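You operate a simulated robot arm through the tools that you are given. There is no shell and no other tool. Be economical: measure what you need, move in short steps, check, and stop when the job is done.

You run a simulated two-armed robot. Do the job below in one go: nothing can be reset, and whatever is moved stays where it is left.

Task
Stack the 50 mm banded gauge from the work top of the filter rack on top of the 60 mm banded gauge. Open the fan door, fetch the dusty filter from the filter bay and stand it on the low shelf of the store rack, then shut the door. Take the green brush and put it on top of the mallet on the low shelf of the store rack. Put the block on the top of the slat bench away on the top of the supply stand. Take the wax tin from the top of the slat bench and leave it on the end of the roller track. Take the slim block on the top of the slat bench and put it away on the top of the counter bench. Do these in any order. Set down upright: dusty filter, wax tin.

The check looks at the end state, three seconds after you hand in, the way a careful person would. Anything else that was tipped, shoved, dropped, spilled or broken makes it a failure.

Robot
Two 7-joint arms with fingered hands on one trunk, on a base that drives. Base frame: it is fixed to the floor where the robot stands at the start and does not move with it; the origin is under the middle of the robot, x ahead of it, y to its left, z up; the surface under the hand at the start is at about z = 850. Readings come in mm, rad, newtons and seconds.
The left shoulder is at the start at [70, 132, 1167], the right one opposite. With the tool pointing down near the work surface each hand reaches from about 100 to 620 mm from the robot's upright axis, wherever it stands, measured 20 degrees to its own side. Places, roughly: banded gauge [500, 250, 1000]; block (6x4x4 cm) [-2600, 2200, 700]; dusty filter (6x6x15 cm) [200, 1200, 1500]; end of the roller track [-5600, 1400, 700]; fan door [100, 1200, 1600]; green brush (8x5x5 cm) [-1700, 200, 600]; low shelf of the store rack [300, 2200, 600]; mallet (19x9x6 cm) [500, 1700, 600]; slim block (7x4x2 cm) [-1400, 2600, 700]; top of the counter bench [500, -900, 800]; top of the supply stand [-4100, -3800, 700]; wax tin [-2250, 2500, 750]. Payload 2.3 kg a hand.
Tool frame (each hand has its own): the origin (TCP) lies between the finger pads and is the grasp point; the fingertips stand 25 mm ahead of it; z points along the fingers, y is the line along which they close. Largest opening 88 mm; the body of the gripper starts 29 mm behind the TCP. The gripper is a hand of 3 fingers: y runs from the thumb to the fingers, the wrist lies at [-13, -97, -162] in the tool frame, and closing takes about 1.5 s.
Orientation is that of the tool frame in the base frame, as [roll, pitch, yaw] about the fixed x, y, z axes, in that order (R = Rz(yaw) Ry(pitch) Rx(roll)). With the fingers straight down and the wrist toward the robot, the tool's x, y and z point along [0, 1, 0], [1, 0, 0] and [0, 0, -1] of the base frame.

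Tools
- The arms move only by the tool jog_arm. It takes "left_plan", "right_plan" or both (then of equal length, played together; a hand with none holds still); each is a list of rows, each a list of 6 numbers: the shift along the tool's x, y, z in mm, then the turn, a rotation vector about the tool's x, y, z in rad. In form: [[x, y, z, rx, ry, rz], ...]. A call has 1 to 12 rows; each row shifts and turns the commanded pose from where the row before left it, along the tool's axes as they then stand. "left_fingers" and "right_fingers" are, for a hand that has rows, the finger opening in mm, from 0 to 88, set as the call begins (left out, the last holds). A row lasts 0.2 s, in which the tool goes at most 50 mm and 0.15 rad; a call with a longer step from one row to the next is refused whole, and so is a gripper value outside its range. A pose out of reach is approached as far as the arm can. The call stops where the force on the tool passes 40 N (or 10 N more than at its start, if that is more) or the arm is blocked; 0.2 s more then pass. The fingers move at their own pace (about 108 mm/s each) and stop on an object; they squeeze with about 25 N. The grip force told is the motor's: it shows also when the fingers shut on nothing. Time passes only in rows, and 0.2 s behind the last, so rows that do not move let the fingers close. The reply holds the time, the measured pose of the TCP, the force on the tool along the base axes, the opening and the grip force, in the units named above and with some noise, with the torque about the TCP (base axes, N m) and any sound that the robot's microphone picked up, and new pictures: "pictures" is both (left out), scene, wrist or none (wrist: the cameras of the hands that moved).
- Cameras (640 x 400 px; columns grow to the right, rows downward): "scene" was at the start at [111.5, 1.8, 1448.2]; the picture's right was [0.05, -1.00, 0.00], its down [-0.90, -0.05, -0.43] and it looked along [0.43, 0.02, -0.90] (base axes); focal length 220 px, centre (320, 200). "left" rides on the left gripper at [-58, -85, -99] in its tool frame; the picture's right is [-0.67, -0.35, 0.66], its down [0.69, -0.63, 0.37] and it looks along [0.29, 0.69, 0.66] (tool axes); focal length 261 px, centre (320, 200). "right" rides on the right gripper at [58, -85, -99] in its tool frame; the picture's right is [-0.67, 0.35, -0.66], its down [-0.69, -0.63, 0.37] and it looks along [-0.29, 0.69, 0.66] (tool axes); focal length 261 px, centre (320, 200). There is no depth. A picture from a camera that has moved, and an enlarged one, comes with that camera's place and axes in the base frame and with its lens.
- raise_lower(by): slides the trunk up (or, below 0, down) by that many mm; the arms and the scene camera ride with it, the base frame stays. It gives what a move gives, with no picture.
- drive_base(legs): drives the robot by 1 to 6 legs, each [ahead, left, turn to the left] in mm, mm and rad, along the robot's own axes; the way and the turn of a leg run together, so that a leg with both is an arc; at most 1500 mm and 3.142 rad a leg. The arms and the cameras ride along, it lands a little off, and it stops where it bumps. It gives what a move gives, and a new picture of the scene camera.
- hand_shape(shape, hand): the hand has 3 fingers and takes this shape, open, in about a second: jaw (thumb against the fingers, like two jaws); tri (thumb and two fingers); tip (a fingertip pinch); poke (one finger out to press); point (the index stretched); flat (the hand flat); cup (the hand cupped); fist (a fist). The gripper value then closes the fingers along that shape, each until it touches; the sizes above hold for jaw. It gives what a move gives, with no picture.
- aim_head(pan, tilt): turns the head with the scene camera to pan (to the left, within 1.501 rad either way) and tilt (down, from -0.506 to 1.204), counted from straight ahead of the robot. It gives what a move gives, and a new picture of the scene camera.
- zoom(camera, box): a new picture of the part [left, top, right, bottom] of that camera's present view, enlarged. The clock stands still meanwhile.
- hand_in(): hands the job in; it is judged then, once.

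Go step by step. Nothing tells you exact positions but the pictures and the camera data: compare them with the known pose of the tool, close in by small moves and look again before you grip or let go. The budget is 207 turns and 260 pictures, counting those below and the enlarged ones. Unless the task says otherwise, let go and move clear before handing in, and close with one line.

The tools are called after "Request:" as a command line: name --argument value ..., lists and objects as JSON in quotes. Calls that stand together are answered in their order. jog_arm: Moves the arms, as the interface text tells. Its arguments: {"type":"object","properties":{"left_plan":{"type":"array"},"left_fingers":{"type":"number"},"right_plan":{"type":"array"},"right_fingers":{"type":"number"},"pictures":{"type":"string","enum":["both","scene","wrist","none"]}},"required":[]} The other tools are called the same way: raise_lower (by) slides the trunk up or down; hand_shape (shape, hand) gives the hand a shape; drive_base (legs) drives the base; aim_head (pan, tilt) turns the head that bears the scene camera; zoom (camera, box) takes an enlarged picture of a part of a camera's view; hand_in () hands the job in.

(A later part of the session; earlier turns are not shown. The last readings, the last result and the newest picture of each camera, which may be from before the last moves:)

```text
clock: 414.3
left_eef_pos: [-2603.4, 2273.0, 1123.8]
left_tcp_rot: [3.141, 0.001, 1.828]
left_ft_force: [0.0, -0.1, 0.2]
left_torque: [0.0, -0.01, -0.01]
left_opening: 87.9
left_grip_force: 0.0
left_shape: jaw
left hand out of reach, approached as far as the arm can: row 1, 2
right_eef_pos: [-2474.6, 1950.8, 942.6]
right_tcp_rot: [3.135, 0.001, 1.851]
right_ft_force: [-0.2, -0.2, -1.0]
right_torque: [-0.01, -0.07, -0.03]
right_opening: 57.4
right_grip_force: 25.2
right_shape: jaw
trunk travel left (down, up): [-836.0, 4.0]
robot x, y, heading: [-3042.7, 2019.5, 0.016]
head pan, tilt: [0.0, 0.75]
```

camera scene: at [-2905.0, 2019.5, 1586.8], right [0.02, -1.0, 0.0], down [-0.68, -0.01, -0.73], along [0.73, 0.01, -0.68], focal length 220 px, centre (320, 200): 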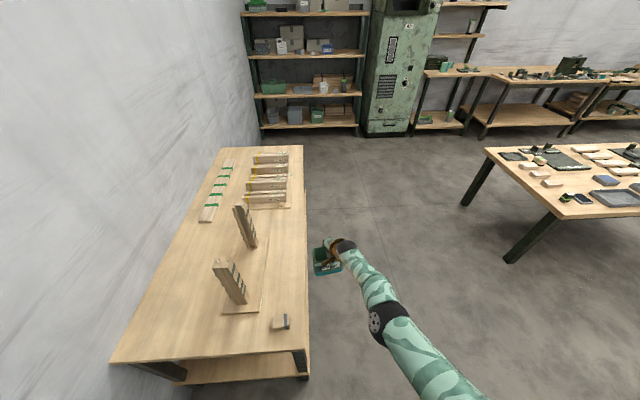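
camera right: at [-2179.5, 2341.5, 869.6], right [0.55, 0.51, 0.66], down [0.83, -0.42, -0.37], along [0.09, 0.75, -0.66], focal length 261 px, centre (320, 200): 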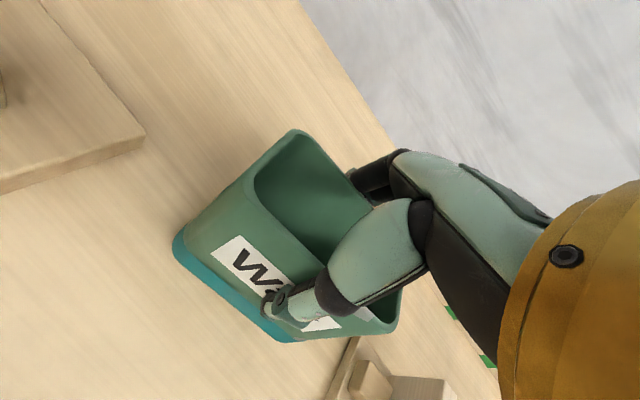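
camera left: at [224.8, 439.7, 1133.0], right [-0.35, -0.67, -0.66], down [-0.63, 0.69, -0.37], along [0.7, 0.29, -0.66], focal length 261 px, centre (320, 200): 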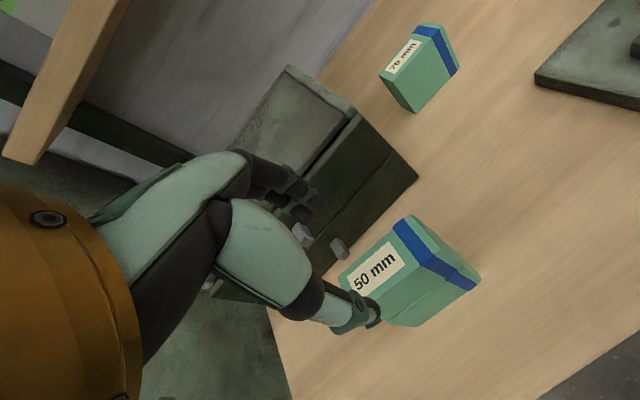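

Request:
jog_arm --left_plan '[[-33, -17, 0, 0, 0, 0], [-33, -17, 0, 0, 0, 0], [-32, -18, 0, 0, 0, 0], [0, 0, 0, 0, 0, 0]]' --pictures "none"

Request:
raise_lower --by -310

Request:
zoom --camera "left" --box '[0, 0, 640, 400]'

```text
clock: 415.3
left_eef_pos: [-2603.6, 2275.0, 1123.3]
left_tcp_rot: [-3.139, 0.005, 1.827]
left_ft_force: [-0.3, 0.2, -0.7]
left_torque: [-0.02, -0.02, 0.01]
left_opening: 87.7
left_grip_force: 0.1
left_shape: jaw
left hand out of reach, approached as far as the arm can: row 1, 2, 3
right_eef_pos: [-2473.2, 1950.3, 942.8]
right_tcp_rot: [3.134, 0.002, 1.85]
right_ft_force: [0.6, -0.3, -1.7]
right_torque: [-0.03, 0.0, -0.03]
right_opening: 57.1
right_grip_force: 25.2
right_shape: jaw
trunk travel left (down, up): [-836.0, 4.0]
robot x, y, heading: [-3038.5, 2019.5, 0.015]
head pan, tilt: [0.0, 0.75]
```

```text
clock: 418.4
left_eef_pos: [-2603.3, 2274.7, 813.7]
left_tcp_rot: [-3.14, 0.003, 1.827]
left_ft_force: [-0.2, 0.1, 0.3]
left_torque: [-0.02, 0.0, -0.01]
left_opening: 88.0
left_grip_force: 0.1
left_shape: jaw
right_eef_pos: [-2475.1, 1951.2, 633.9]
right_tcp_rot: [3.136, 0.003, 1.85]
right_ft_force: [0.2, 0.8, -1.6]
right_torque: [0.0, -0.03, 0.04]
right_opening: 57.7
right_grip_force: 24.7
right_shape: jaw
trunk travel left (down, up): [-526.0, 314.0]
robot x, y, heading: [-3043.0, 2018.0, 0.02]
head pan, tilt: [0.0, 0.75]
```

```text
1.00 times, centred on (320, 200) of left (not enlarged: the box is as wide or as high as the picture)
camera zoom: at [-2671.5, 2196.1, 912.1], right [-0.17, -0.74, -0.65], down [-0.78, 0.5, -0.37], along [0.6, 0.45, -0.66], focal length 261 px, centre (320, 200)
```

zoom: 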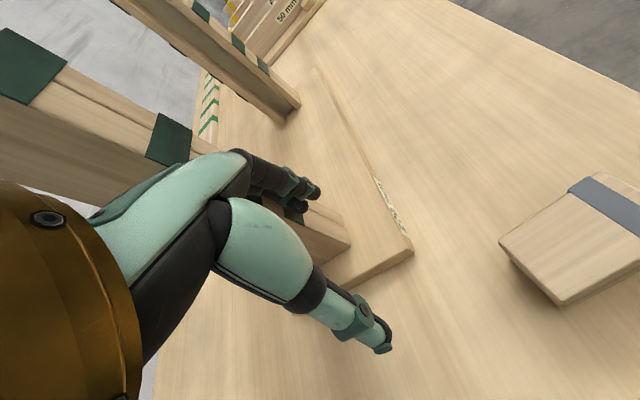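

The left arm hit a joint limit up high; it is now low and clear of the jig post. I try the sideways move again from here.

Request:
jog_arm --left_plan '[[-25, 0, 0, 0, 0, 0], [-25, 0, 0, 0, 0, 0], [0, 0, 0, 0, 0, 0]]' --pictures "none"

```text
clock: 419.2
left_eef_pos: [-2578.5, 2264.7, 814.6]
left_tcp_rot: [-3.141, 0.005, 1.827]
left_ft_force: [0.0, 0.0, -0.9]
left_torque: [0.02, 0.01, -0.02]
left_opening: 87.5
left_grip_force: 0.0
left_shape: jaw
left hand out of reach, approached as far as the arm can: row 1, 2
right_eef_pos: [-2474.3, 1950.2, 631.8]
right_tcp_rot: [3.135, 0.001, 1.851]
right_ft_force: [-0.1, 0.1, -1.7]
right_torque: [-0.01, -0.05, -0.03]
right_opening: 57.1
right_grip_force: 25.0
right_shape: jaw
trunk travel left (down, up): [-526.0, 314.0]
robot x, y, heading: [-3040.2, 2022.4, 0.022]
head pan, tilt: [0.0, 0.75]
```

I use the base instead to bring the hand over the block.

Request:
drive_base --legs '[[-48, -101, 0]]'

Request:
zoom --camera "left" --box '[0, 0, 640, 400]'

```text
clock: 420.4
left_eef_pos: [-2624.8, 2167.4, 814.1]
left_tcp_rot: [-3.139, 0.005, 1.827]
left_ft_force: [0.4, 0.2, 0.3]
left_torque: [-0.01, 0.0, -0.02]
left_opening: 87.9
left_grip_force: 0.1
left_shape: jaw
right_eef_pos: [-2520.0, 1851.5, 632.5]
right_tcp_rot: [3.135, 0.001, 1.849]
right_ft_force: [0.1, 0.1, -2.6]
right_torque: [0.0, -0.01, 0.01]
right_opening: 57.6
right_grip_force: 25.1
right_shape: jaw
trunk travel left (down, up): [-526.0, 314.0]
robot x, y, heading: [-3082.0, 1923.0, 0.014]
head pan, tilt: [0.0, 0.75]
camera scene: at [-2950.6, 1922.7, 1276.8], right [0.02, -1.0, 0.0], down [-0.68, -0.01, -0.73], along [0.73, 0.01, -0.68], focal length 220 px, centre (320, 200)
```

scene: 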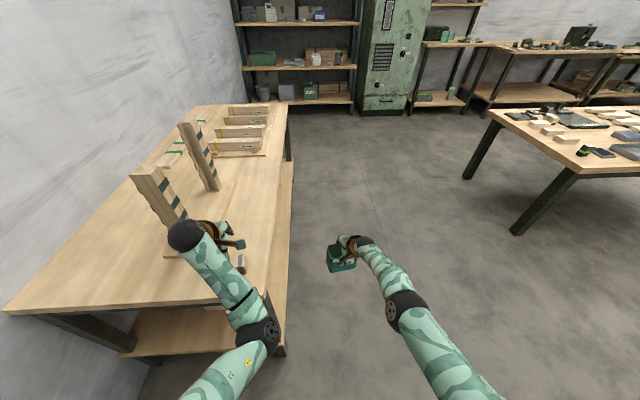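

```text
1.00 times, centred on (320, 200) of left (not enlarged: the box is as wide or as high as the picture)
camera zoom: at [-2692.3, 2089.4, 912.2], right [-0.17, -0.74, -0.65], down [-0.78, 0.5, -0.37], along [0.6, 0.45, -0.66], focal length 261 px, centre (320, 200)
```

zoom: 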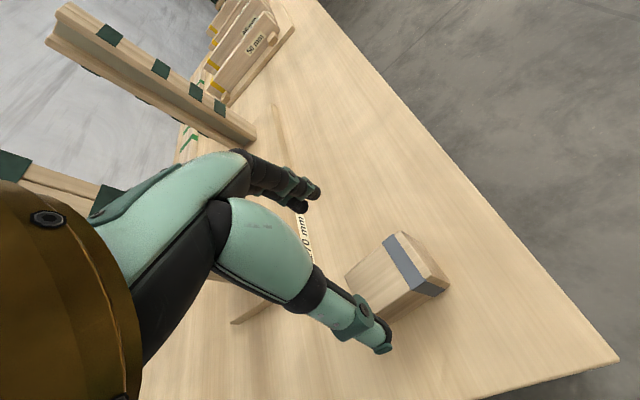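

Request:
jog_arm --left_plan '[[-3, -6, 0, 0, 0, 0], [0, 0, 0, 0, 0, 0]]' --pictures "none"

Request:
raise_lower --by -82

```text
clock: 421.0
left_eef_pos: [-2627.8, 2167.3, 813.6]
left_tcp_rot: [-3.139, 0.006, 1.827]
left_ft_force: [-0.4, -0.8, 0.2]
left_torque: [0.01, 0.01, -0.01]
left_opening: 87.8
left_grip_force: 0.0
left_shape: jaw
left hand out of reach, approached as far as the arm can: row 1
right_eef_pos: [-2520.2, 1850.4, 632.8]
right_tcp_rot: [3.134, 0.002, 1.849]
right_ft_force: [0.5, 0.5, -0.5]
right_torque: [-0.03, -0.07, -0.02]
right_opening: 57.5
right_grip_force: 25.1
right_shape: jaw
trunk travel left (down, up): [-526.0, 314.0]
robot x, y, heading: [-3082.9, 1921.1, 0.018]
head pan, tilt: [0.0, 0.75]
```

```text
clock: 422.1
left_eef_pos: [-2626.7, 2167.2, 731.9]
left_tcp_rot: [-3.139, 0.007, 1.824]
left_ft_force: [0.5, -0.5, 0.7]
left_torque: [0.0, 0.01, 0.0]
left_opening: 87.8
left_grip_force: 0.0
left_shape: jaw
right_eef_pos: [-2520.6, 1851.8, 551.5]
right_tcp_rot: [3.133, 0.003, 1.849]
right_ft_force: [0.0, 0.0, -1.8]
right_torque: [-0.01, -0.02, -0.04]
right_opening: 57.5
right_grip_force: 25.1
right_shape: jaw
trunk travel left (down, up): [-444.0, 396.0]
robot x, y, heading: [-3085.8, 1920.2, 0.015]
head pan, tilt: [0.0, 0.75]
```

No contact force, so the block should be between the fingers. Closing and lifting with the trunk.

Request:
jog_arm --left_plan '[[0, 0, 0, 0, 0, 0], [0, 0, 0, 0, 0, 0], [0, 0, 0, 0, 0, 0], [0, 0, 0, 0, 0, 0], [0, 0, 0, 0, 0, 0], [0, 0, 0, 0, 0, 0], [0, 0, 0, 0, 0, 0], [0, 0, 0, 0, 0, 0]]' --left_fingers 0 --pictures "none"

Request:
raise_lower --by 200

Request:
raise_lower --by 190

Request:
zoom --camera "left" --box '[0, 0, 640, 400]'

```text
clock: 423.9
left_eef_pos: [-2627.6, 2167.5, 730.8]
left_tcp_rot: [-3.14, 0.006, 1.825]
left_ft_force: [1.0, -0.3, 0.1]
left_torque: [0.0, 0.03, 0.0]
left_opening: 34.4
left_grip_force: 24.9
left_shape: jaw
right_eef_pos: [-2521.1, 1851.4, 551.3]
right_tcp_rot: [3.134, 0.001, 1.85]
right_ft_force: [-0.4, -0.2, -2.3]
right_torque: [-0.01, 0.0, -0.01]
right_opening: 57.6
right_grip_force: 25.4
right_shape: jaw
trunk travel left (down, up): [-444.0, 396.0]
robot x, y, heading: [-3081.8, 1920.4, 0.019]
head pan, tilt: [0.0, 0.75]
```

```text
clock: 426.1
left_eef_pos: [-2628.6, 2168.6, 931.3]
left_tcp_rot: [-3.137, 0.006, 1.825]
left_ft_force: [0.6, -0.3, -0.7]
left_torque: [0.03, 0.02, -0.01]
left_opening: 34.5
left_grip_force: 24.6
left_shape: jaw
right_eef_pos: [-2519.8, 1851.6, 750.5]
right_tcp_rot: [3.134, 0.002, 1.849]
right_ft_force: [-0.1, -0.7, -1.4]
right_torque: [-0.01, -0.01, -0.01]
right_opening: 57.2
right_grip_force: 25.1
right_shape: jaw
trunk travel left (down, up): [-644.0, 196.0]
robot x, y, heading: [-3087.4, 1923.5, 0.015]
head pan, tilt: [0.0, 0.75]
```

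```text
clock: 428.2
left_eef_pos: [-2626.8, 2166.8, 1121.2]
left_tcp_rot: [-3.139, 0.009, 1.825]
left_ft_force: [1.0, 0.3, -0.4]
left_torque: [0.0, 0.01, 0.03]
left_opening: 34.6
left_grip_force: 24.4
left_shape: jaw
right_eef_pos: [-2520.2, 1852.5, 940.8]
right_tcp_rot: [3.136, -0.001, 1.851]
right_ft_force: [0.3, 0.8, -1.7]
right_torque: [0.01, 0.04, 0.0]
right_opening: 57.6
right_grip_force: 25.1
right_shape: jaw
trunk travel left (down, up): [-834.0, 6.0]
robot x, y, heading: [-3080.5, 1919.8, 0.022]
head pan, tilt: [0.0, 0.75]
```

```text
1.00 times, centred on (320, 200) of left (not enlarged: the box is as wide or as high as the picture)
camera zoom: at [-2695.4, 2090.3, 1220.8], right [-0.17, -0.74, -0.65], down [-0.78, 0.5, -0.37], along [0.6, 0.45, -0.66], focal length 261 px, centre (320, 200)
```

zoom: 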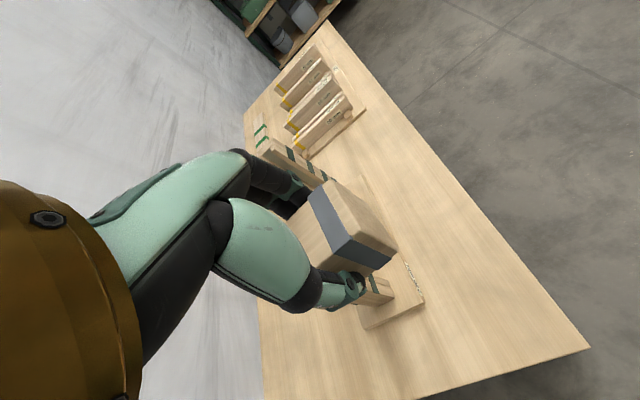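

Both are held. I aim the head forward, then drive out and turn toward the roller track to look.

Request:
aim_head --pan -0.15 --tilt 0.3

Request:
drive_base --legs '[[0, -850, 0], [0, 0, 3.1], [350, 0, 0]]'

```text
clock: 429.1
left_eef_pos: [-2628.7, 2167.9, 1120.8]
left_tcp_rot: [-3.137, 0.008, 1.824]
left_ft_force: [-0.4, 0.4, 0.1]
left_torque: [-0.02, 0.03, 0.0]
left_opening: 34.5
left_grip_force: 25.1
left_shape: jaw
right_eef_pos: [-2520.0, 1852.3, 940.9]
right_tcp_rot: [3.134, 0.002, 1.85]
right_ft_force: [0.0, -0.2, -1.8]
right_torque: [-0.01, 0.0, -0.03]
right_opening: 57.8
right_grip_force: 24.7
right_shape: jaw
trunk travel left (down, up): [-834.0, 6.0]
robot x, y, heading: [-3085.0, 1923.0, 0.02]
head pan, tilt: [-0.15, 0.3]
camera scene: at [-2940.7, 1908.9, 1625.1], right [-0.13, -0.99, 0.0], down [-0.29, 0.04, -0.95], along [0.95, -0.13, -0.3], focal length 220 px, centre (320, 200)
```

scene: 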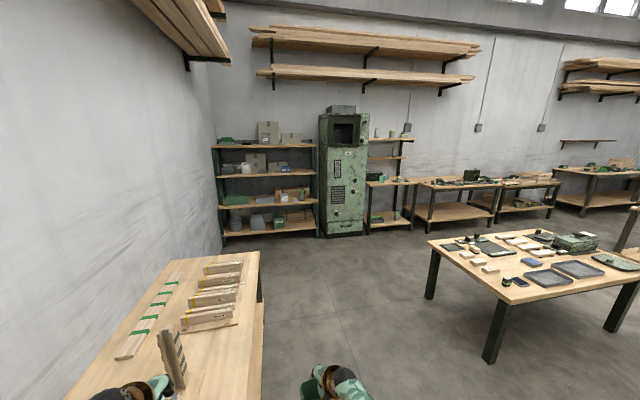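

```text
clock: 442.7
left_eef_pos: [-3891.6, 875.6, 1122.1]
left_tcp_rot: [-3.141, 0.009, -1.404]
left_ft_force: [-0.6, 0.5, -0.5]
left_torque: [0.03, 0.03, 0.0]
left_opening: 33.9
left_grip_force: 24.9
left_shape: jaw
right_eef_pos: [-3973.4, 1201.0, 942.5]
right_tcp_rot: [3.135, 0.002, -1.377]
right_ft_force: [-0.3, -0.7, -2.1]
right_torque: [0.01, 0.01, 0.02]
right_opening: 56.6
right_grip_force: 25.6
right_shape: jaw
trunk travel left (down, up): [-834.0, 6.0]
robot x, y, heading: [-3416.2, 1083.0, 3.068]
head pan, tilt: [-0.15, 0.3]
camera scene: at [-3556.0, 1103.7, 1625.5], right [0.22, 0.98, 0.0], down [0.29, -0.06, -0.96], along [-0.93, 0.21, -0.29], focal length 220 px, centre (320, 200)
```

scene: 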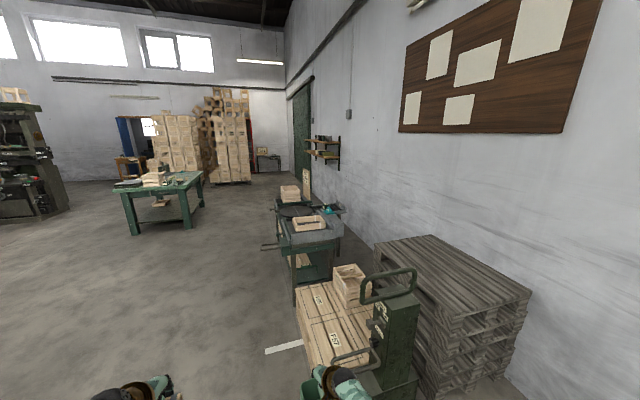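

Request:
zoom --camera "scene" --box '[230, 150, 390, 290]'

```text
2.86 times, centred on (310, 220) of scene
camera zoom: at [-3556.0, 1103.7, 1625.5], right [0.22, 0.98, 0.0], down [0.29, -0.06, -0.96], along [-0.93, 0.21, -0.29], focal length 630 px, centre (349, 143)
```

zoom: 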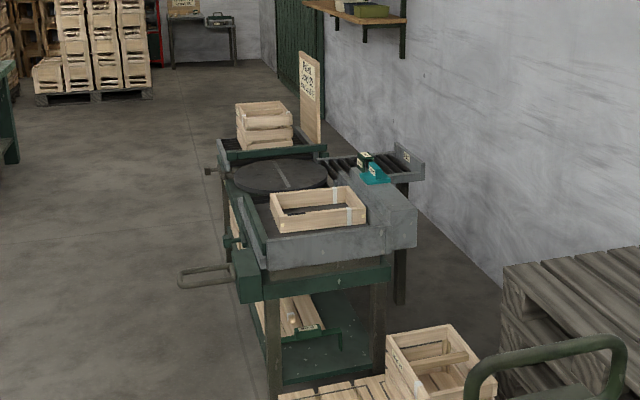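

The near end of the track seems to be around (-5600,1400), past the pallet truck. I drive to its open side and look down on it.

Request:
drive_base --legs '[[925, 260, 0], [925, 260, 0], [0, 0, -1.3]]'

```text
clock: 455.6
left_eef_pos: [-5635.6, 1082.4, 1121.4]
left_tcp_rot: [-3.138, 0.006, -2.695]
left_ft_force: [0.6, -0.1, -0.3]
left_torque: [0.0, 0.03, 0.03]
left_opening: 33.5
left_grip_force: 25.1
left_shape: jaw
right_eef_pos: [-5345.1, 1246.2, 941.3]
right_tcp_rot: [3.135, 0.001, -2.67]
right_ft_force: [0.0, -1.1, -1.7]
right_torque: [-0.02, 0.0, 0.02]
right_opening: 56.5
right_grip_force: 25.0
right_shape: jaw
trunk travel left (down, up): [-834.0, 6.0]
robot x, y, heading: [-5305.2, 678.1, 1.78]
head pan, tilt: [-0.15, 0.3]
camera scene: at [-5322.8, 820.8, 1625.2], right [1.0, 0.06, 0.0], down [0.02, -0.3, -0.95], along [-0.06, 0.95, -0.3], focal length 220 px, centre (320, 200)
```

scene: 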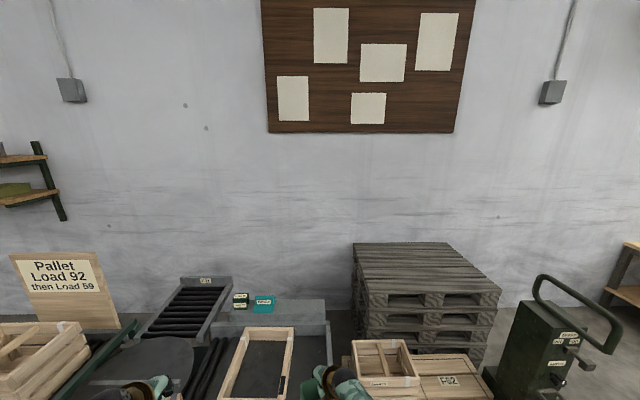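

Request:
aim_head --pan 0.15 --tilt 0.75

Request:
zoom --camera "scene" --box '[180, 60, 460, 240]'

```text
clock: 456.5
left_eef_pos: [-5635.0, 1081.9, 1121.3]
left_tcp_rot: [-3.139, 0.007, -2.695]
left_ft_force: [0.4, -0.6, 0.1]
left_torque: [-0.03, 0.02, 0.01]
left_opening: 33.5
left_grip_force: 25.3
left_shape: jaw
right_eef_pos: [-5345.2, 1246.5, 939.9]
right_tcp_rot: [3.135, 0.002, -2.671]
right_ft_force: [0.7, 0.0, -0.8]
right_torque: [0.01, 0.02, 0.02]
right_opening: 56.4
right_grip_force: 25.1
right_shape: jaw
trunk travel left (down, up): [-834.0, 6.0]
robot x, y, heading: [-5303.8, 679.6, 1.783]
head pan, tilt: [0.15, 0.75]
camera scene: at [-5345.8, 805.2, 1584.9], right [0.94, 0.35, 0.0], down [0.24, -0.64, -0.73], along [-0.26, 0.68, -0.68], focal length 220 px, centre (320, 200)
```

scene: 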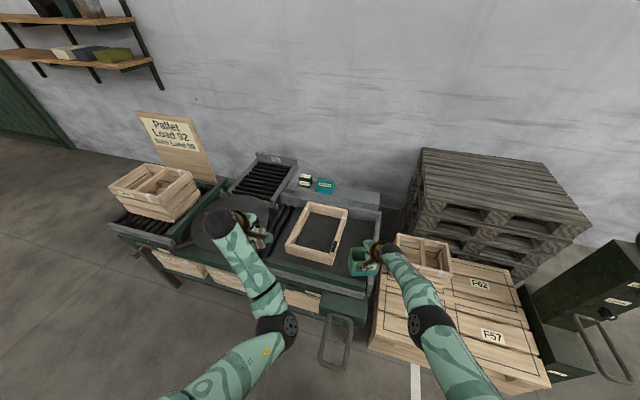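

```text
2.22 times, centred on (320, 150) of scene
camera zoom: at [-5345.8, 805.2, 1584.9], right [0.94, 0.35, 0.0], down [0.24, -0.64, -0.73], along [-0.26, 0.68, -0.68], focal length 490 px, centre (320, 311)
```

zoom: 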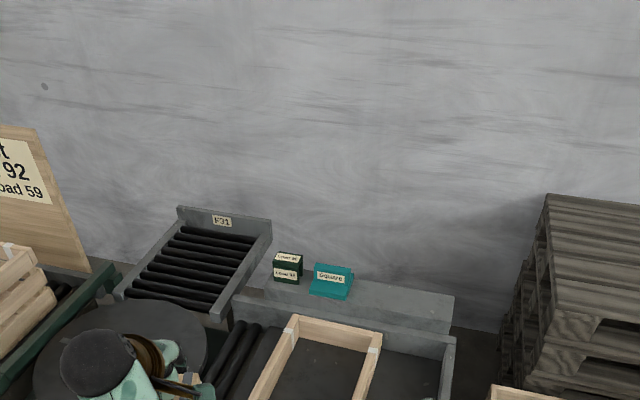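

The end bed of the track runs from about x=-5730 to the end plate at -5318, with a wooden frame on it; there is a free strip ~170 mm wide next to the end plate. I move the tin over (-5402,1325).

Request:
drive_base --legs '[[86, 40, 0]]'

Request:
raise_lower --by -40

Request:
zoom --camera "right" --box '[0, 0, 640, 400]'

```text
clock: 457.6
left_eef_pos: [-5687.9, 1151.7, 1125.2]
left_tcp_rot: [3.141, 0.005, -2.69]
left_ft_force: [-0.2, -0.4, -0.2]
left_torque: [0.0, 0.01, 0.01]
left_opening: 33.5
left_grip_force: 25.1
left_shape: jaw
right_eef_pos: [-5399.9, 1319.3, 944.2]
right_tcp_rot: [3.13, 0.001, -2.666]
right_ft_force: [-0.6, 0.1, -1.2]
right_torque: [0.02, -0.01, -0.04]
right_opening: 56.4
right_grip_force: 24.6
right_shape: jaw
trunk travel left (down, up): [-834.0, 6.0]
robot x, y, heading: [-5359.4, 757.1, 1.784]
head pan, tilt: [0.15, 0.75]
camera scene: at [-5397.2, 875.2, 1585.5], right [0.93, 0.36, 0.0], down [0.24, -0.64, -0.73], along [-0.26, 0.69, -0.68], focal length 220 px, centre (320, 200)
```

scene: 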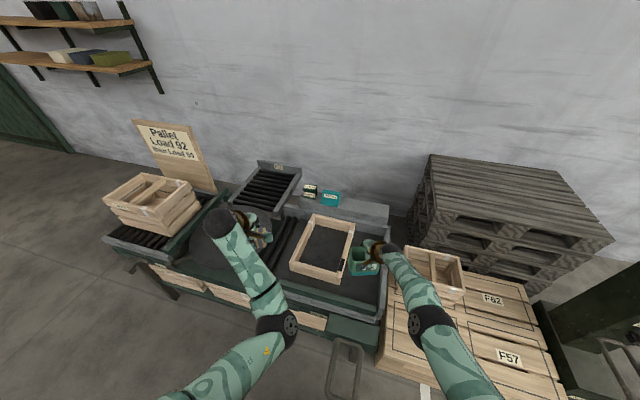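

```text
clock: 458.5
left_eef_pos: [-5692.2, 1156.0, 1081.7]
left_tcp_rot: [-3.137, 0.005, -2.692]
left_ft_force: [-1.1, 0.1, -0.4]
left_torque: [-0.02, 0.01, 0.02]
left_opening: 33.6
left_grip_force: 24.9
left_shape: jaw
right_eef_pos: [-5402.6, 1322.8, 900.4]
right_tcp_rot: [3.135, -0.001, -2.665]
right_ft_force: [-0.6, -0.2, -1.4]
right_torque: [0.01, -0.01, 0.01]
right_opening: 56.2
right_grip_force: 24.5
right_shape: jaw
trunk travel left (down, up): [-794.0, 46.0]
robot x, y, heading: [-5362.9, 756.5, 1.784]
head pan, tilt: [0.15, 0.75]
```

```text
1.00 times, centred on (320, 200) of right (not enlarged: the box is as wide or as high as the picture)
camera zoom: at [-5414.3, 1220.6, 999.0], right [0.44, 0.61, 0.66], down [0.9, -0.24, -0.37], along [-0.07, 0.75, -0.66], focal length 261 px, centre (320, 200)
```

zoom: 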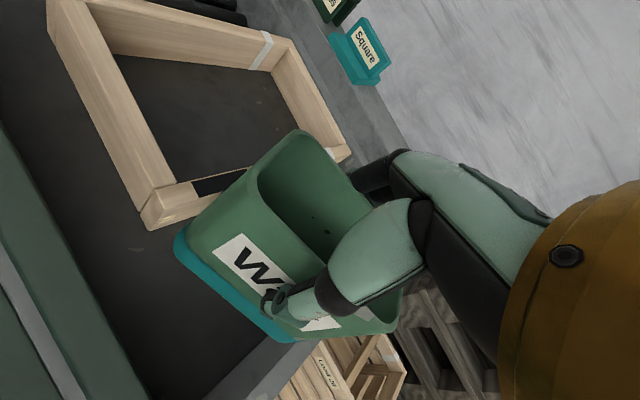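

The tin hangs well centred in the free strip (margins ~20–30 mm). Lowering with the trunk.

Request:
raise_lower --by -62

Request:
raise_lower --by -12

Request:
raise_lower --by -6

```text
clock: 459.5
left_eef_pos: [-5691.0, 1154.9, 1019.3]
left_tcp_rot: [-3.138, 0.008, -2.692]
left_ft_force: [0.3, 0.9, 0.3]
left_torque: [0.01, -0.01, 0.03]
left_opening: 33.6
left_grip_force: 25.4
left_shape: jaw
right_eef_pos: [-5403.0, 1322.2, 839.6]
right_tcp_rot: [3.136, 0.001, -2.665]
right_ft_force: [0.2, -0.1, -0.9]
right_torque: [0.01, -0.02, 0.03]
right_opening: 56.3
right_grip_force: 25.1
right_shape: jaw
trunk travel left (down, up): [-732.0, 108.0]
robot x, y, heading: [-5355.2, 759.3, 1.784]
head pan, tilt: [0.15, 0.75]
```

```text
clock: 460.1
left_eef_pos: [-5690.9, 1155.7, 1008.5]
left_tcp_rot: [-3.137, 0.006, -2.691]
left_ft_force: [1.2, -0.1, 0.0]
left_torque: [-0.02, 0.02, 0.01]
left_opening: 33.8
left_grip_force: 24.9
left_shape: jaw
right_eef_pos: [-5402.7, 1323.7, 827.5]
right_tcp_rot: [3.137, 0.002, -2.665]
right_ft_force: [0.1, 0.5, -2.2]
right_torque: [-0.01, 0.0, 0.03]
right_opening: 56.3
right_grip_force: 25.1
right_shape: jaw
trunk travel left (down, up): [-720.0, 120.0]
robot x, y, heading: [-5360.1, 753.8, 1.79]
head pan, tilt: [0.15, 0.75]
```

```text
clock: 460.6
left_eef_pos: [-5690.8, 1156.3, 1001.4]
left_tcp_rot: [-3.137, 0.008, -2.69]
left_ft_force: [0.1, 0.4, -1.1]
left_torque: [0.0, 0.0, -0.02]
left_opening: 33.5
left_grip_force: 24.6
left_shape: jaw
right_eef_pos: [-5402.1, 1323.8, 820.6]
right_tcp_rot: [3.137, 0.002, -2.665]
right_ft_force: [-0.4, -0.2, -2.2]
right_torque: [-0.02, -0.04, -0.02]
right_opening: 56.2
right_grip_force: 25.1
right_shape: jaw
trunk travel left (down, up): [-714.0, 126.0]
robot x, y, heading: [-5358.5, 759.1, 1.787]
head pan, tilt: [0.15, 0.75]
```

Request:
raise_lower --by -6

Request:
raise_lower --by -6

Request:
raise_lower --by -5

Request:
raise_lower --by -5

```text
clock: 461.2
left_eef_pos: [-5691.0, 1155.6, 995.5]
left_tcp_rot: [-3.139, 0.007, -2.691]
left_ft_force: [-1.4, 0.4, -0.7]
left_torque: [0.01, 0.03, -0.01]
left_opening: 33.4
left_grip_force: 25.2
left_shape: jaw
right_eef_pos: [-5401.1, 1323.3, 814.2]
right_tcp_rot: [3.136, 0.001, -2.665]
right_ft_force: [0.8, 0.3, -1.1]
right_torque: [-0.02, -0.05, 0.0]
right_opening: 56.4
right_grip_force: 25.2
right_shape: jaw
trunk travel left (down, up): [-708.0, 132.0]
robot x, y, heading: [-5357.3, 754.6, 1.786]
head pan, tilt: [0.15, 0.75]
```

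```text
clock: 461.7
left_eef_pos: [-5691.1, 1155.7, 990.3]
left_tcp_rot: [-3.138, 0.008, -2.691]
left_ft_force: [0.4, 0.2, -0.6]
left_torque: [-0.07, 0.01, -0.02]
left_opening: 33.8
left_grip_force: 24.9
left_shape: jaw
right_eef_pos: [-5403.3, 1322.6, 808.4]
right_tcp_rot: [3.136, 0.001, -2.665]
right_ft_force: [-1.1, -0.1, -1.4]
right_torque: [-0.01, 0.01, 0.01]
right_opening: 56.2
right_grip_force: 24.2
right_shape: jaw
trunk travel left (down, up): [-702.0, 138.0]
robot x, y, heading: [-5363.2, 755.2, 1.782]
head pan, tilt: [0.15, 0.75]
```

```text
clock: 462.3
left_eef_pos: [-5691.5, 1156.2, 985.7]
left_tcp_rot: [-3.138, 0.005, -2.691]
left_ft_force: [-0.8, 0.2, -0.5]
left_torque: [0.0, 0.01, 0.02]
left_opening: 33.6
left_grip_force: 25.2
left_shape: jaw
right_eef_pos: [-5401.7, 1323.2, 803.0]
right_tcp_rot: [3.136, 0.001, -2.665]
right_ft_force: [0.3, -0.5, -0.9]
right_torque: [0.04, -0.01, -0.03]
right_opening: 56.5
right_grip_force: 24.9
right_shape: jaw
trunk travel left (down, up): [-697.0, 143.0]
robot x, y, heading: [-5360.1, 754.3, 1.792]
head pan, tilt: [0.15, 0.75]
```

```text
clock: 462.8
left_eef_pos: [-5691.3, 1156.1, 979.2]
left_tcp_rot: [-3.137, 0.007, -2.691]
left_ft_force: [0.5, -0.1, -0.9]
left_torque: [0.0, 0.01, -0.03]
left_opening: 33.4
left_grip_force: 25.2
left_shape: jaw
right_eef_pos: [-5402.5, 1321.9, 799.1]
right_tcp_rot: [3.137, 0.002, -2.665]
right_ft_force: [-0.1, 0.6, -2.1]
right_torque: [-0.01, -0.01, -0.02]
right_opening: 55.9
right_grip_force: 24.5
right_shape: jaw
trunk travel left (down, up): [-692.0, 148.0]
robot x, y, heading: [-5361.5, 757.1, 1.783]
head pan, tilt: [0.15, 0.75]
```

Request:
raise_lower --by -5

Request:
raise_lower --by -5

Request:
raise_lower --by -4

Request:
zoom --camera "right" --box '[0, 0, 640, 400]'

```text
clock: 463.4
left_eef_pos: [-5690.7, 1156.2, 974.2]
left_tcp_rot: [-3.138, 0.008, -2.689]
left_ft_force: [-0.1, 0.5, -0.1]
left_torque: [0.0, 0.0, -0.01]
left_opening: 33.4
left_grip_force: 25.3
left_shape: jaw
right_eef_pos: [-5402.2, 1323.3, 793.0]
right_tcp_rot: [3.136, 0.0, -2.665]
right_ft_force: [-0.4, 0.2, -1.4]
right_torque: [-0.03, 0.0, 0.0]
right_opening: 56.3
right_grip_force: 25.1
right_shape: jaw
trunk travel left (down, up): [-687.0, 153.0]
robot x, y, heading: [-5365.1, 752.9, 1.782]
head pan, tilt: [0.15, 0.75]
```

```text
clock: 463.9
left_eef_pos: [-5691.4, 1154.5, 969.7]
left_tcp_rot: [-3.14, 0.006, -2.692]
left_ft_force: [0.2, -0.2, 0.1]
left_torque: [-0.03, -0.01, 0.01]
left_opening: 33.7
left_grip_force: 25.3
left_shape: jaw
right_eef_pos: [-5401.8, 1322.1, 789.5]
right_tcp_rot: [3.133, 0.001, -2.667]
right_ft_force: [-0.2, -0.3, 3.8]
right_torque: [0.11, 0.03, 0.02]
right_opening: 55.7
right_grip_force: 24.8
right_shape: jaw
trunk travel left (down, up): [-682.0, 158.0]
robot x, y, heading: [-5363.9, 756.1, 1.782]
head pan, tilt: [0.15, 0.75]
```

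```text
clock: 464.4
left_eef_pos: [-5690.4, 1151.6, 967.7]
left_tcp_rot: [3.141, 0.007, -2.691]
left_ft_force: [0.0, 0.9, -0.3]
left_torque: [0.05, 0.0, 0.01]
left_opening: 33.7
left_grip_force: 25.0
left_shape: jaw
right_eef_pos: [-5401.4, 1320.2, 788.7]
right_tcp_rot: [3.129, 0.004, -2.666]
right_ft_force: [1.0, -0.7, 15.2]
right_torque: [0.44, 0.11, 0.01]
right_opening: 56.0
right_grip_force: 24.9
right_shape: jaw
trunk travel left (down, up): [-678.0, 162.0]
robot x, y, heading: [-5361.0, 755.9, 1.779]
head pan, tilt: [0.15, 0.75]
```

```text
1.00 times, centred on (320, 200) of right (not enlarged: the box is as wide or as high as the picture)
camera zoom: at [-5413.7, 1217.4, 886.4], right [0.44, 0.61, 0.66], down [0.9, -0.24, -0.37], along [-0.07, 0.76, -0.65], focal length 261 px, centre (320, 200)
```

zoom: 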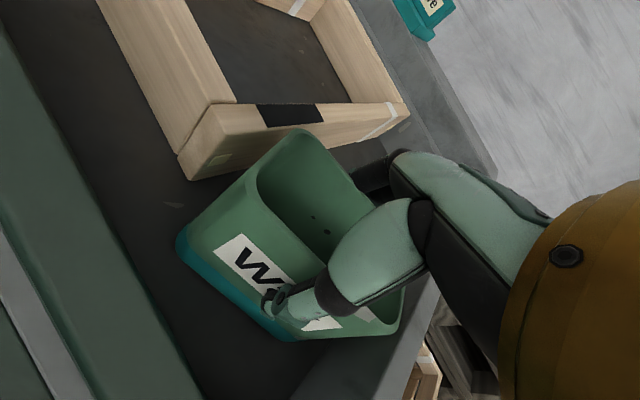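

The tin is down on the bed. Easing 3 mm, releasing, and lifting straight up.

Request:
raise_lower --by 3

Request:
jog_arm --right_plan '[[0, 0, 0, 0, 0, 0], [0, 0, 0, 0, 0, 0], [0, 0, 0, 0, 0, 0], [0, 0, 0, 0, 0, 0]]' --right_fingers 80 --pictures "none"

Request:
raise_lower --by 150

Request:
zoom --camera "right" --box '[0, 0, 640, 400]'

```text
clock: 464.9
left_eef_pos: [-5691.0, 1154.7, 969.2]
left_tcp_rot: [-3.14, 0.006, -2.689]
left_ft_force: [0.8, 0.4, -1.2]
left_torque: [-0.01, 0.02, 0.02]
left_opening: 33.6
left_grip_force: 24.9
left_shape: jaw
right_eef_pos: [-5401.4, 1320.2, 789.2]
right_tcp_rot: [3.133, 0.001, -2.666]
right_ft_force: [0.5, 2.3, 8.8]
right_torque: [0.39, 0.12, 0.02]
right_opening: 56.0
right_grip_force: 25.6
right_shape: jaw
trunk travel left (down, up): [-681.0, 159.0]
robot x, y, heading: [-5361.9, 755.8, 1.783]
head pan, tilt: [0.15, 0.75]
```

```text
clock: 465.9
left_eef_pos: [-5691.3, 1155.0, 969.3]
left_tcp_rot: [-3.139, 0.007, -2.689]
left_ft_force: [1.3, 0.0, 0.1]
left_torque: [-0.04, -0.02, 0.01]
left_opening: 33.7
left_grip_force: 25.1
left_shape: jaw
right_eef_pos: [-5402.4, 1321.2, 788.1]
right_tcp_rot: [3.133, 0.001, -2.667]
right_ft_force: [1.1, -2.2, 3.1]
right_torque: [-0.03, 0.01, 0.0]
right_opening: 81.5
right_grip_force: 0.0
right_shape: jaw
trunk travel left (down, up): [-681.0, 159.0]
robot x, y, heading: [-5360.3, 755.0, 1.782]
head pan, tilt: [0.15, 0.75]
```

```text
clock: 467.7
left_eef_pos: [-5691.0, 1156.1, 1120.1]
left_tcp_rot: [-3.138, 0.007, -2.691]
left_ft_force: [0.0, -0.7, -0.3]
left_torque: [0.0, -0.01, 0.0]
left_opening: 33.6
left_grip_force: 24.8
left_shape: jaw
right_eef_pos: [-5402.2, 1321.4, 938.3]
right_tcp_rot: [3.134, 0.002, -2.665]
right_ft_force: [-0.1, 0.0, -0.3]
right_torque: [-0.01, -0.02, 0.03]
right_opening: 79.9
right_grip_force: 0.2
right_shape: jaw
trunk travel left (down, up): [-831.0, 9.0]
robot x, y, heading: [-5359.9, 759.6, 1.781]
head pan, tilt: [0.15, 0.75]
```

```text
1.00 times, centred on (320, 200) of right (not enlarged: the box is as wide or as high as the picture)
camera zoom: at [-5414.2, 1219.7, 1036.6], right [0.44, 0.61, 0.66], down [0.9, -0.24, -0.37], along [-0.07, 0.75, -0.66], focal length 261 px, centre (320, 200)
```

zoom: 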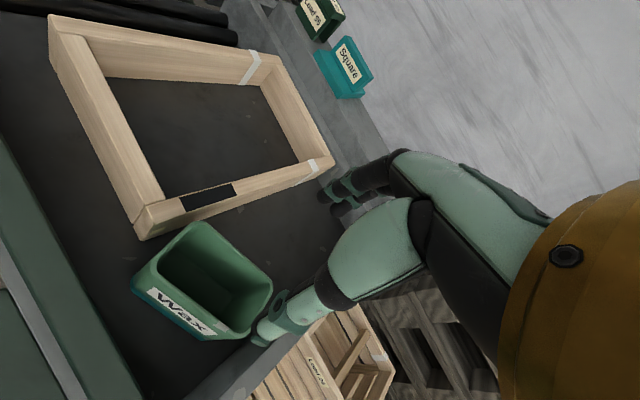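

The wax tin stands upright on the track's end. Last: the block to the supply stand near (-4100,-3800). I back off, turn and drive down the aisle.

Request:
drive_base --legs '[[-320, 0, 0], [0, 0, 2.93], [1200, 350, 0], [1200, 350, 0]]'

```text
clock: 488.3
left_eef_pos: [-4321.5, -2358.0, 1119.7]
left_tcp_rot: [-3.139, 0.008, 0.255]
left_ft_force: [0.4, 0.2, -0.3]
left_torque: [0.02, -0.01, -0.02]
left_opening: 33.4
left_grip_force: 25.1
left_shape: jaw
right_eef_pos: [-4638.0, -2465.8, 939.2]
right_tcp_rot: [3.134, 0.001, 0.279]
right_ft_force: [-0.8, 0.6, 0.3]
right_torque: [-0.03, -0.03, -0.01]
right_opening: 79.9
right_grip_force: 0.0
right_shape: jaw
trunk travel left (down, up): [-831.0, 9.0]
robot x, y, heading: [-4569.3, -1897.9, -1.549]
head pan, tilt: [0.15, 0.75]
camera scene: at [-4553.5, -2034.2, 1581.9], right [-0.99, -0.17, 0.0], down [-0.11, 0.67, -0.73], along [0.12, -0.72, -0.68], focal length 220 px, centre (320, 200)
```

scene: 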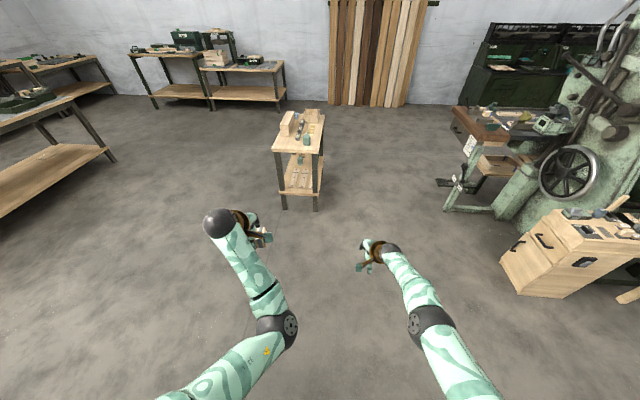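

Request:
zoom --camera "scene" --box '[260, 95, 340, 155]'

```text
6.67 times, centred on (300, 125) of scene
camera zoom: at [-4553.5, -2034.2, 1581.9], right [-0.99, -0.17, 0.0], down [-0.11, 0.67, -0.73], along [0.12, -0.72, -0.68], focal length 1470 px, centre (453, 700)
```

zoom: 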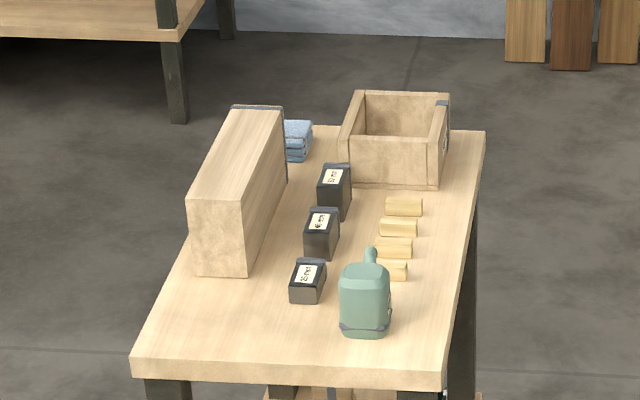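

The stand's top is ~360 mm wide; the near-left corner around (-3995,-3585) is free. I drive up, move the right hand aside, and bring the left hand lower.

Request:
drive_base --legs '[[1225, 299, -0.022]]'

Request:
jog_arm --left_plan '[[0, 0, 30, 0, 0, 0], [0, 0, 30, 0, 0, 0], [0, 0, 30, 0, 0, 0], [0, 0, 30, 0, 0, 0], [0, 0, 30, 0, 0, 0], [0, 0, 30, 0, 0, 0], [0, 0, 0, 0, 0, 0]]' --right_plan '[[-25, -20, 0, 0, 0, 0], [-25, -20, 0, 0, 0, 0], [-25, -20, 0, 0, 0, 0], [-25, -20, 0, 0, 0, 0], [-25, -20, 0, 0, 0, 0], [-25, -20, 0, 0, 0, 0], [0, 0, 0, 0, 0, 0]]' --pictures "none"

Request:
zoom --camera "left" --box '[0, 0, 640, 400]'

```text
clock: 494.6
left_eef_pos: [-4019.4, -3570.3, 1119.6]
left_tcp_rot: [-3.139, 0.006, 0.236]
left_ft_force: [0.0, -0.5, 0.0]
left_torque: [0.01, -0.03, 0.03]
left_opening: 32.8
left_grip_force: 25.7
left_shape: jaw
right_eef_pos: [-4336.5, -3672.8, 936.7]
right_tcp_rot: [3.134, 0.002, 0.266]
right_ft_force: [-0.8, 0.7, -0.6]
right_torque: [0.0, 0.02, 0.02]
right_opening: 79.8
right_grip_force: 0.1
right_shape: jaw
trunk travel left (down, up): [-831.0, 9.0]
robot x, y, heading: [-4259.9, -3110.2, -1.578]
head pan, tilt: [0.15, 0.75]
camera scene: at [-4244.3, -3243.8, 1581.9], right [-0.99, -0.15, 0.0], down [-0.1, 0.67, -0.73], along [0.11, -0.72, -0.68], focal length 220 px, centre (320, 200)
```

scene: 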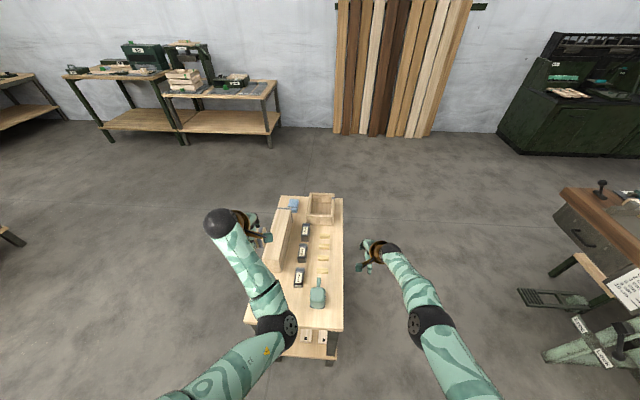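

```text
clock: 496.4
left_eef_pos: [-3981.8, -3581.1, 956.8]
left_tcp_rot: [3.094, -0.045, 0.284]
left_ft_force: [-1.1, -0.1, -0.3]
left_torque: [0.02, 0.01, -0.01]
left_opening: 33.2
left_grip_force: 24.9
left_shape: jaw
right_eef_pos: [-4515.3, -3650.6, 911.9]
right_tcp_rot: [3.134, 0.002, 0.264]
right_ft_force: [0.2, 0.2, 0.1]
right_torque: [0.0, -0.04, 0.0]
right_opening: 79.8
right_grip_force: 0.1
right_shape: jaw
right hand out of reach, approached as far as the arm can: row 1, 2, 3, 4, 5, 6
trunk travel left (down, up): [-831.0, 9.0]
robot x, y, heading: [-4258.4, -3111.9, -1.573]
head pan, tilt: [0.15, 0.75]
stopped in row 7 (left hand): the arm was blocked; the commanded pose is now the measured one
```

```text
1.00 times, centred on (320, 200) of left (not enlarged: the box is as wide or as high as the picture)
camera zoom: at [-4067.5, -3512.8, 1048.8], right [-0.7, 0.12, -0.7], down [0.5, 0.78, -0.37], along [0.5, -0.61, -0.61], focal length 261 px, centre (320, 200)
```

zoom: 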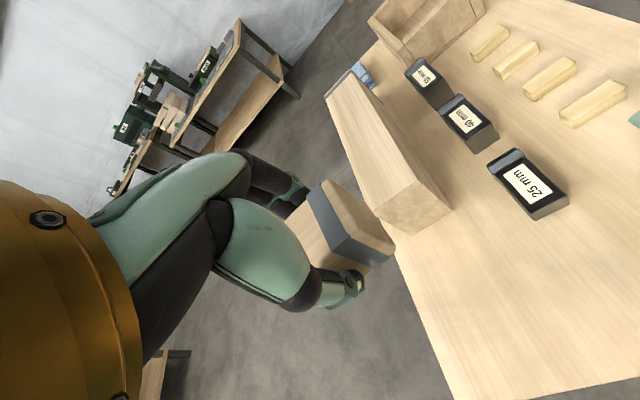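

The left arm reported a block (likely its own joint range) and tilted slightly. I straighten it with a small lift and check.

Request:
jog_arm --left_plan '[[0, 0, -15, 0, 0, 0], [0, 0, -5, 0.047, -0.045, 0], [0, 0, 0, 0, 0, 0]]' --pictures "none"

```text
clock: 497.2
left_eef_pos: [-3979.0, -3580.1, 977.1]
left_tcp_rot: [3.14, -0.006, 0.289]
left_ft_force: [0.2, 0.1, -0.8]
left_torque: [0.01, -0.03, -0.01]
left_opening: 33.0
left_grip_force: 25.3
left_shape: jaw
right_eef_pos: [-4516.6, -3650.7, 912.7]
right_tcp_rot: [3.136, -0.001, 0.264]
right_ft_force: [-0.9, 0.2, 0.2]
right_torque: [-0.01, -0.02, 0.0]
right_opening: 79.7
right_grip_force: 0.0
right_shape: jaw
trunk travel left (down, up): [-831.0, 9.0]
robot x, y, heading: [-4260.2, -3108.7, -1.571]
head pan, tilt: [0.15, 0.75]
```

Request:
raise_lower --by -195

Request:
zoom --camera "left" --box '[0, 0, 640, 400]'

```text
clock: 499.3
left_eef_pos: [-3978.8, -3580.2, 780.8]
left_tcp_rot: [3.138, -0.004, 0.289]
left_ft_force: [-0.1, 0.1, -0.6]
left_torque: [-0.02, 0.0, -0.03]
left_opening: 32.9
left_grip_force: 25.5
left_shape: jaw
right_eef_pos: [-4514.5, -3648.9, 717.1]
right_tcp_rot: [3.136, 0.001, 0.264]
right_ft_force: [0.6, -0.1, 0.3]
right_torque: [-0.02, 0.0, 0.0]
right_opening: 79.8
right_grip_force: 0.2
right_shape: jaw
trunk travel left (down, up): [-636.0, 204.0]
robot x, y, heading: [-4258.5, -3109.7, -1.57]
head pan, tilt: [0.15, 0.75]
```

```text
1.00 times, centred on (320, 200) of left (not enlarged: the box is as wide or as high as the picture)
camera zoom: at [-4060.3, -3514.7, 879.6], right [-0.74, 0.14, -0.66], down [0.48, 0.8, -0.36], along [0.47, -0.58, -0.66], focal length 261 px, centre (320, 200)
```

zoom: 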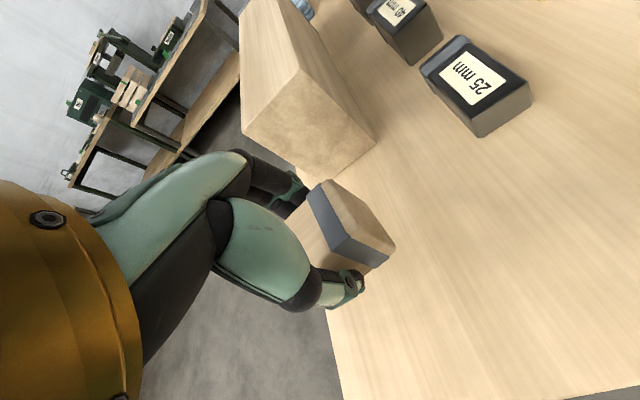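

Request:
jog_arm --left_plan '[[-16, 0, 0, 0, 0, 0], [-16, 0, 0, 0, 0, 0], [0, 0, 0, 0, 0, 0]]' --pictures "none"

Request:
raise_lower --by -30

Request:
raise_lower --by -5

```text
clock: 500.1
left_eef_pos: [-4002.7, -3592.1, 788.9]
left_tcp_rot: [3.121, -0.011, 0.298]
left_ft_force: [0.0, 0.4, -0.1]
left_torque: [-0.03, -0.01, 0.05]
left_opening: 33.0
left_grip_force: 24.4
left_shape: jaw
right_eef_pos: [-4515.3, -3651.3, 716.1]
right_tcp_rot: [3.135, 0.001, 0.264]
right_ft_force: [0.4, 0.5, 0.4]
right_torque: [0.0, -0.03, -0.01]
right_opening: 80.0
right_grip_force: 0.1
right_shape: jaw
trunk travel left (down, up): [-636.0, 204.0]
robot x, y, heading: [-4255.1, -3112.6, -1.572]
head pan, tilt: [0.15, 0.75]
```

```text
clock: 500.9
left_eef_pos: [-4000.1, -3592.1, 755.5]
left_tcp_rot: [3.125, -0.021, 0.298]
left_ft_force: [0.9, -0.1, -0.2]
left_torque: [-0.01, -0.01, 0.01]
left_opening: 32.8
left_grip_force: 25.1
left_shape: jaw
right_eef_pos: [-4514.6, -3649.6, 686.9]
right_tcp_rot: [3.134, 0.002, 0.264]
right_ft_force: [-0.2, -0.7, -0.3]
right_torque: [-0.03, -0.01, -0.02]
right_opening: 80.0
right_grip_force: 0.1
right_shape: jaw
trunk travel left (down, up): [-606.0, 234.0]
robot x, y, heading: [-4254.8, -3109.1, -1.571]
head pan, tilt: [0.15, 0.75]
```

```text
clock: 501.4
left_eef_pos: [-4000.7, -3589.6, 749.4]
left_tcp_rot: [3.13, -0.022, 0.298]
left_ft_force: [0.9, -0.1, -0.7]
left_torque: [0.02, 0.0, 0.0]
left_opening: 33.0
left_grip_force: 25.5
left_shape: jaw
right_eef_pos: [-4515.2, -3649.9, 683.1]
right_tcp_rot: [3.136, 0.0, 0.264]
right_ft_force: [0.1, -0.2, 0.4]
right_torque: [-0.01, -0.02, 0.02]
right_opening: 80.0
right_grip_force: 0.1
right_shape: jaw
trunk travel left (down, up): [-601.0, 239.0]
robot x, y, heading: [-4255.8, -3106.5, -1.571]
head pan, tilt: [0.15, 0.75]
```

Request:
raise_lower --by -5

Request:
raise_lower --by -5

Request:
raise_lower --by -5

Request:
raise_lower --by -4

```text
clock: 502.0
left_eef_pos: [-3999.5, -3588.6, 743.6]
left_tcp_rot: [3.131, -0.023, 0.301]
left_ft_force: [0.1, 0.4, -1.4]
left_torque: [0.01, 0.02, 0.01]
left_opening: 32.7
left_grip_force: 24.6
left_shape: jaw
right_eef_pos: [-4515.3, -3649.2, 677.7]
right_tcp_rot: [3.134, 0.002, 0.265]
right_ft_force: [-0.1, -0.4, 0.6]
right_torque: [0.02, 0.0, 0.01]
right_opening: 80.2
right_grip_force: 0.1
right_shape: jaw
trunk travel left (down, up): [-596.0, 244.0]
robot x, y, heading: [-4256.5, -3109.0, -1.575]
head pan, tilt: [0.15, 0.75]
```

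```text
clock: 502.5
left_eef_pos: [-3998.5, -3589.0, 738.6]
left_tcp_rot: [3.132, -0.025, 0.3]
left_ft_force: [0.2, 0.1, -0.3]
left_torque: [0.02, 0.01, -0.02]
left_opening: 33.0
left_grip_force: 24.8
left_shape: jaw
right_eef_pos: [-4515.1, -3649.7, 672.1]
right_tcp_rot: [3.134, 0.002, 0.264]
right_ft_force: [-0.1, -1.3, 0.8]
right_torque: [0.01, 0.03, 0.0]
right_opening: 80.0
right_grip_force: 0.0
right_shape: jaw
trunk travel left (down, up): [-591.0, 249.0]
robot x, y, heading: [-4256.0, -3111.9, -1.574]
head pan, tilt: [0.15, 0.75]
```

```text
clock: 503.1
left_eef_pos: [-3999.2, -3588.2, 734.0]
left_tcp_rot: [3.131, -0.023, 0.3]
left_ft_force: [0.0, 0.1, -0.3]
left_torque: [0.01, -0.01, 0.02]
left_opening: 33.0
left_grip_force: 24.5
left_shape: jaw
right_eef_pos: [-4515.4, -3650.3, 667.1]
right_tcp_rot: [3.135, 0.001, 0.263]
right_ft_force: [-0.3, -1.0, -0.5]
right_torque: [-0.01, -0.03, 0.0]
right_opening: 79.7
right_grip_force: 0.1
right_shape: jaw
trunk travel left (down, up): [-586.0, 254.0]
robot x, y, heading: [-4254.8, -3111.6, -1.572]
head pan, tilt: [0.15, 0.75]
```

```text
clock: 503.6
left_eef_pos: [-3998.1, -3587.5, 731.0]
left_tcp_rot: [3.127, -0.025, 0.3]
left_ft_force: [-0.4, -0.3, 6.2]
left_torque: [-0.01, -0.01, 0.0]
left_opening: 33.4
left_grip_force: 24.9
left_shape: jaw
right_eef_pos: [-4516.4, -3648.6, 663.5]
right_tcp_rot: [3.135, 0.0, 0.264]
right_ft_force: [0.0, 0.2, 0.2]
right_torque: [-0.02, 0.0, 0.0]
right_opening: 79.8
right_grip_force: 0.1
right_shape: jaw
trunk travel left (down, up): [-582.0, 258.0]
robot x, y, heading: [-4261.5, -3109.8, -1.571]
head pan, tilt: [0.15, 0.75]
```

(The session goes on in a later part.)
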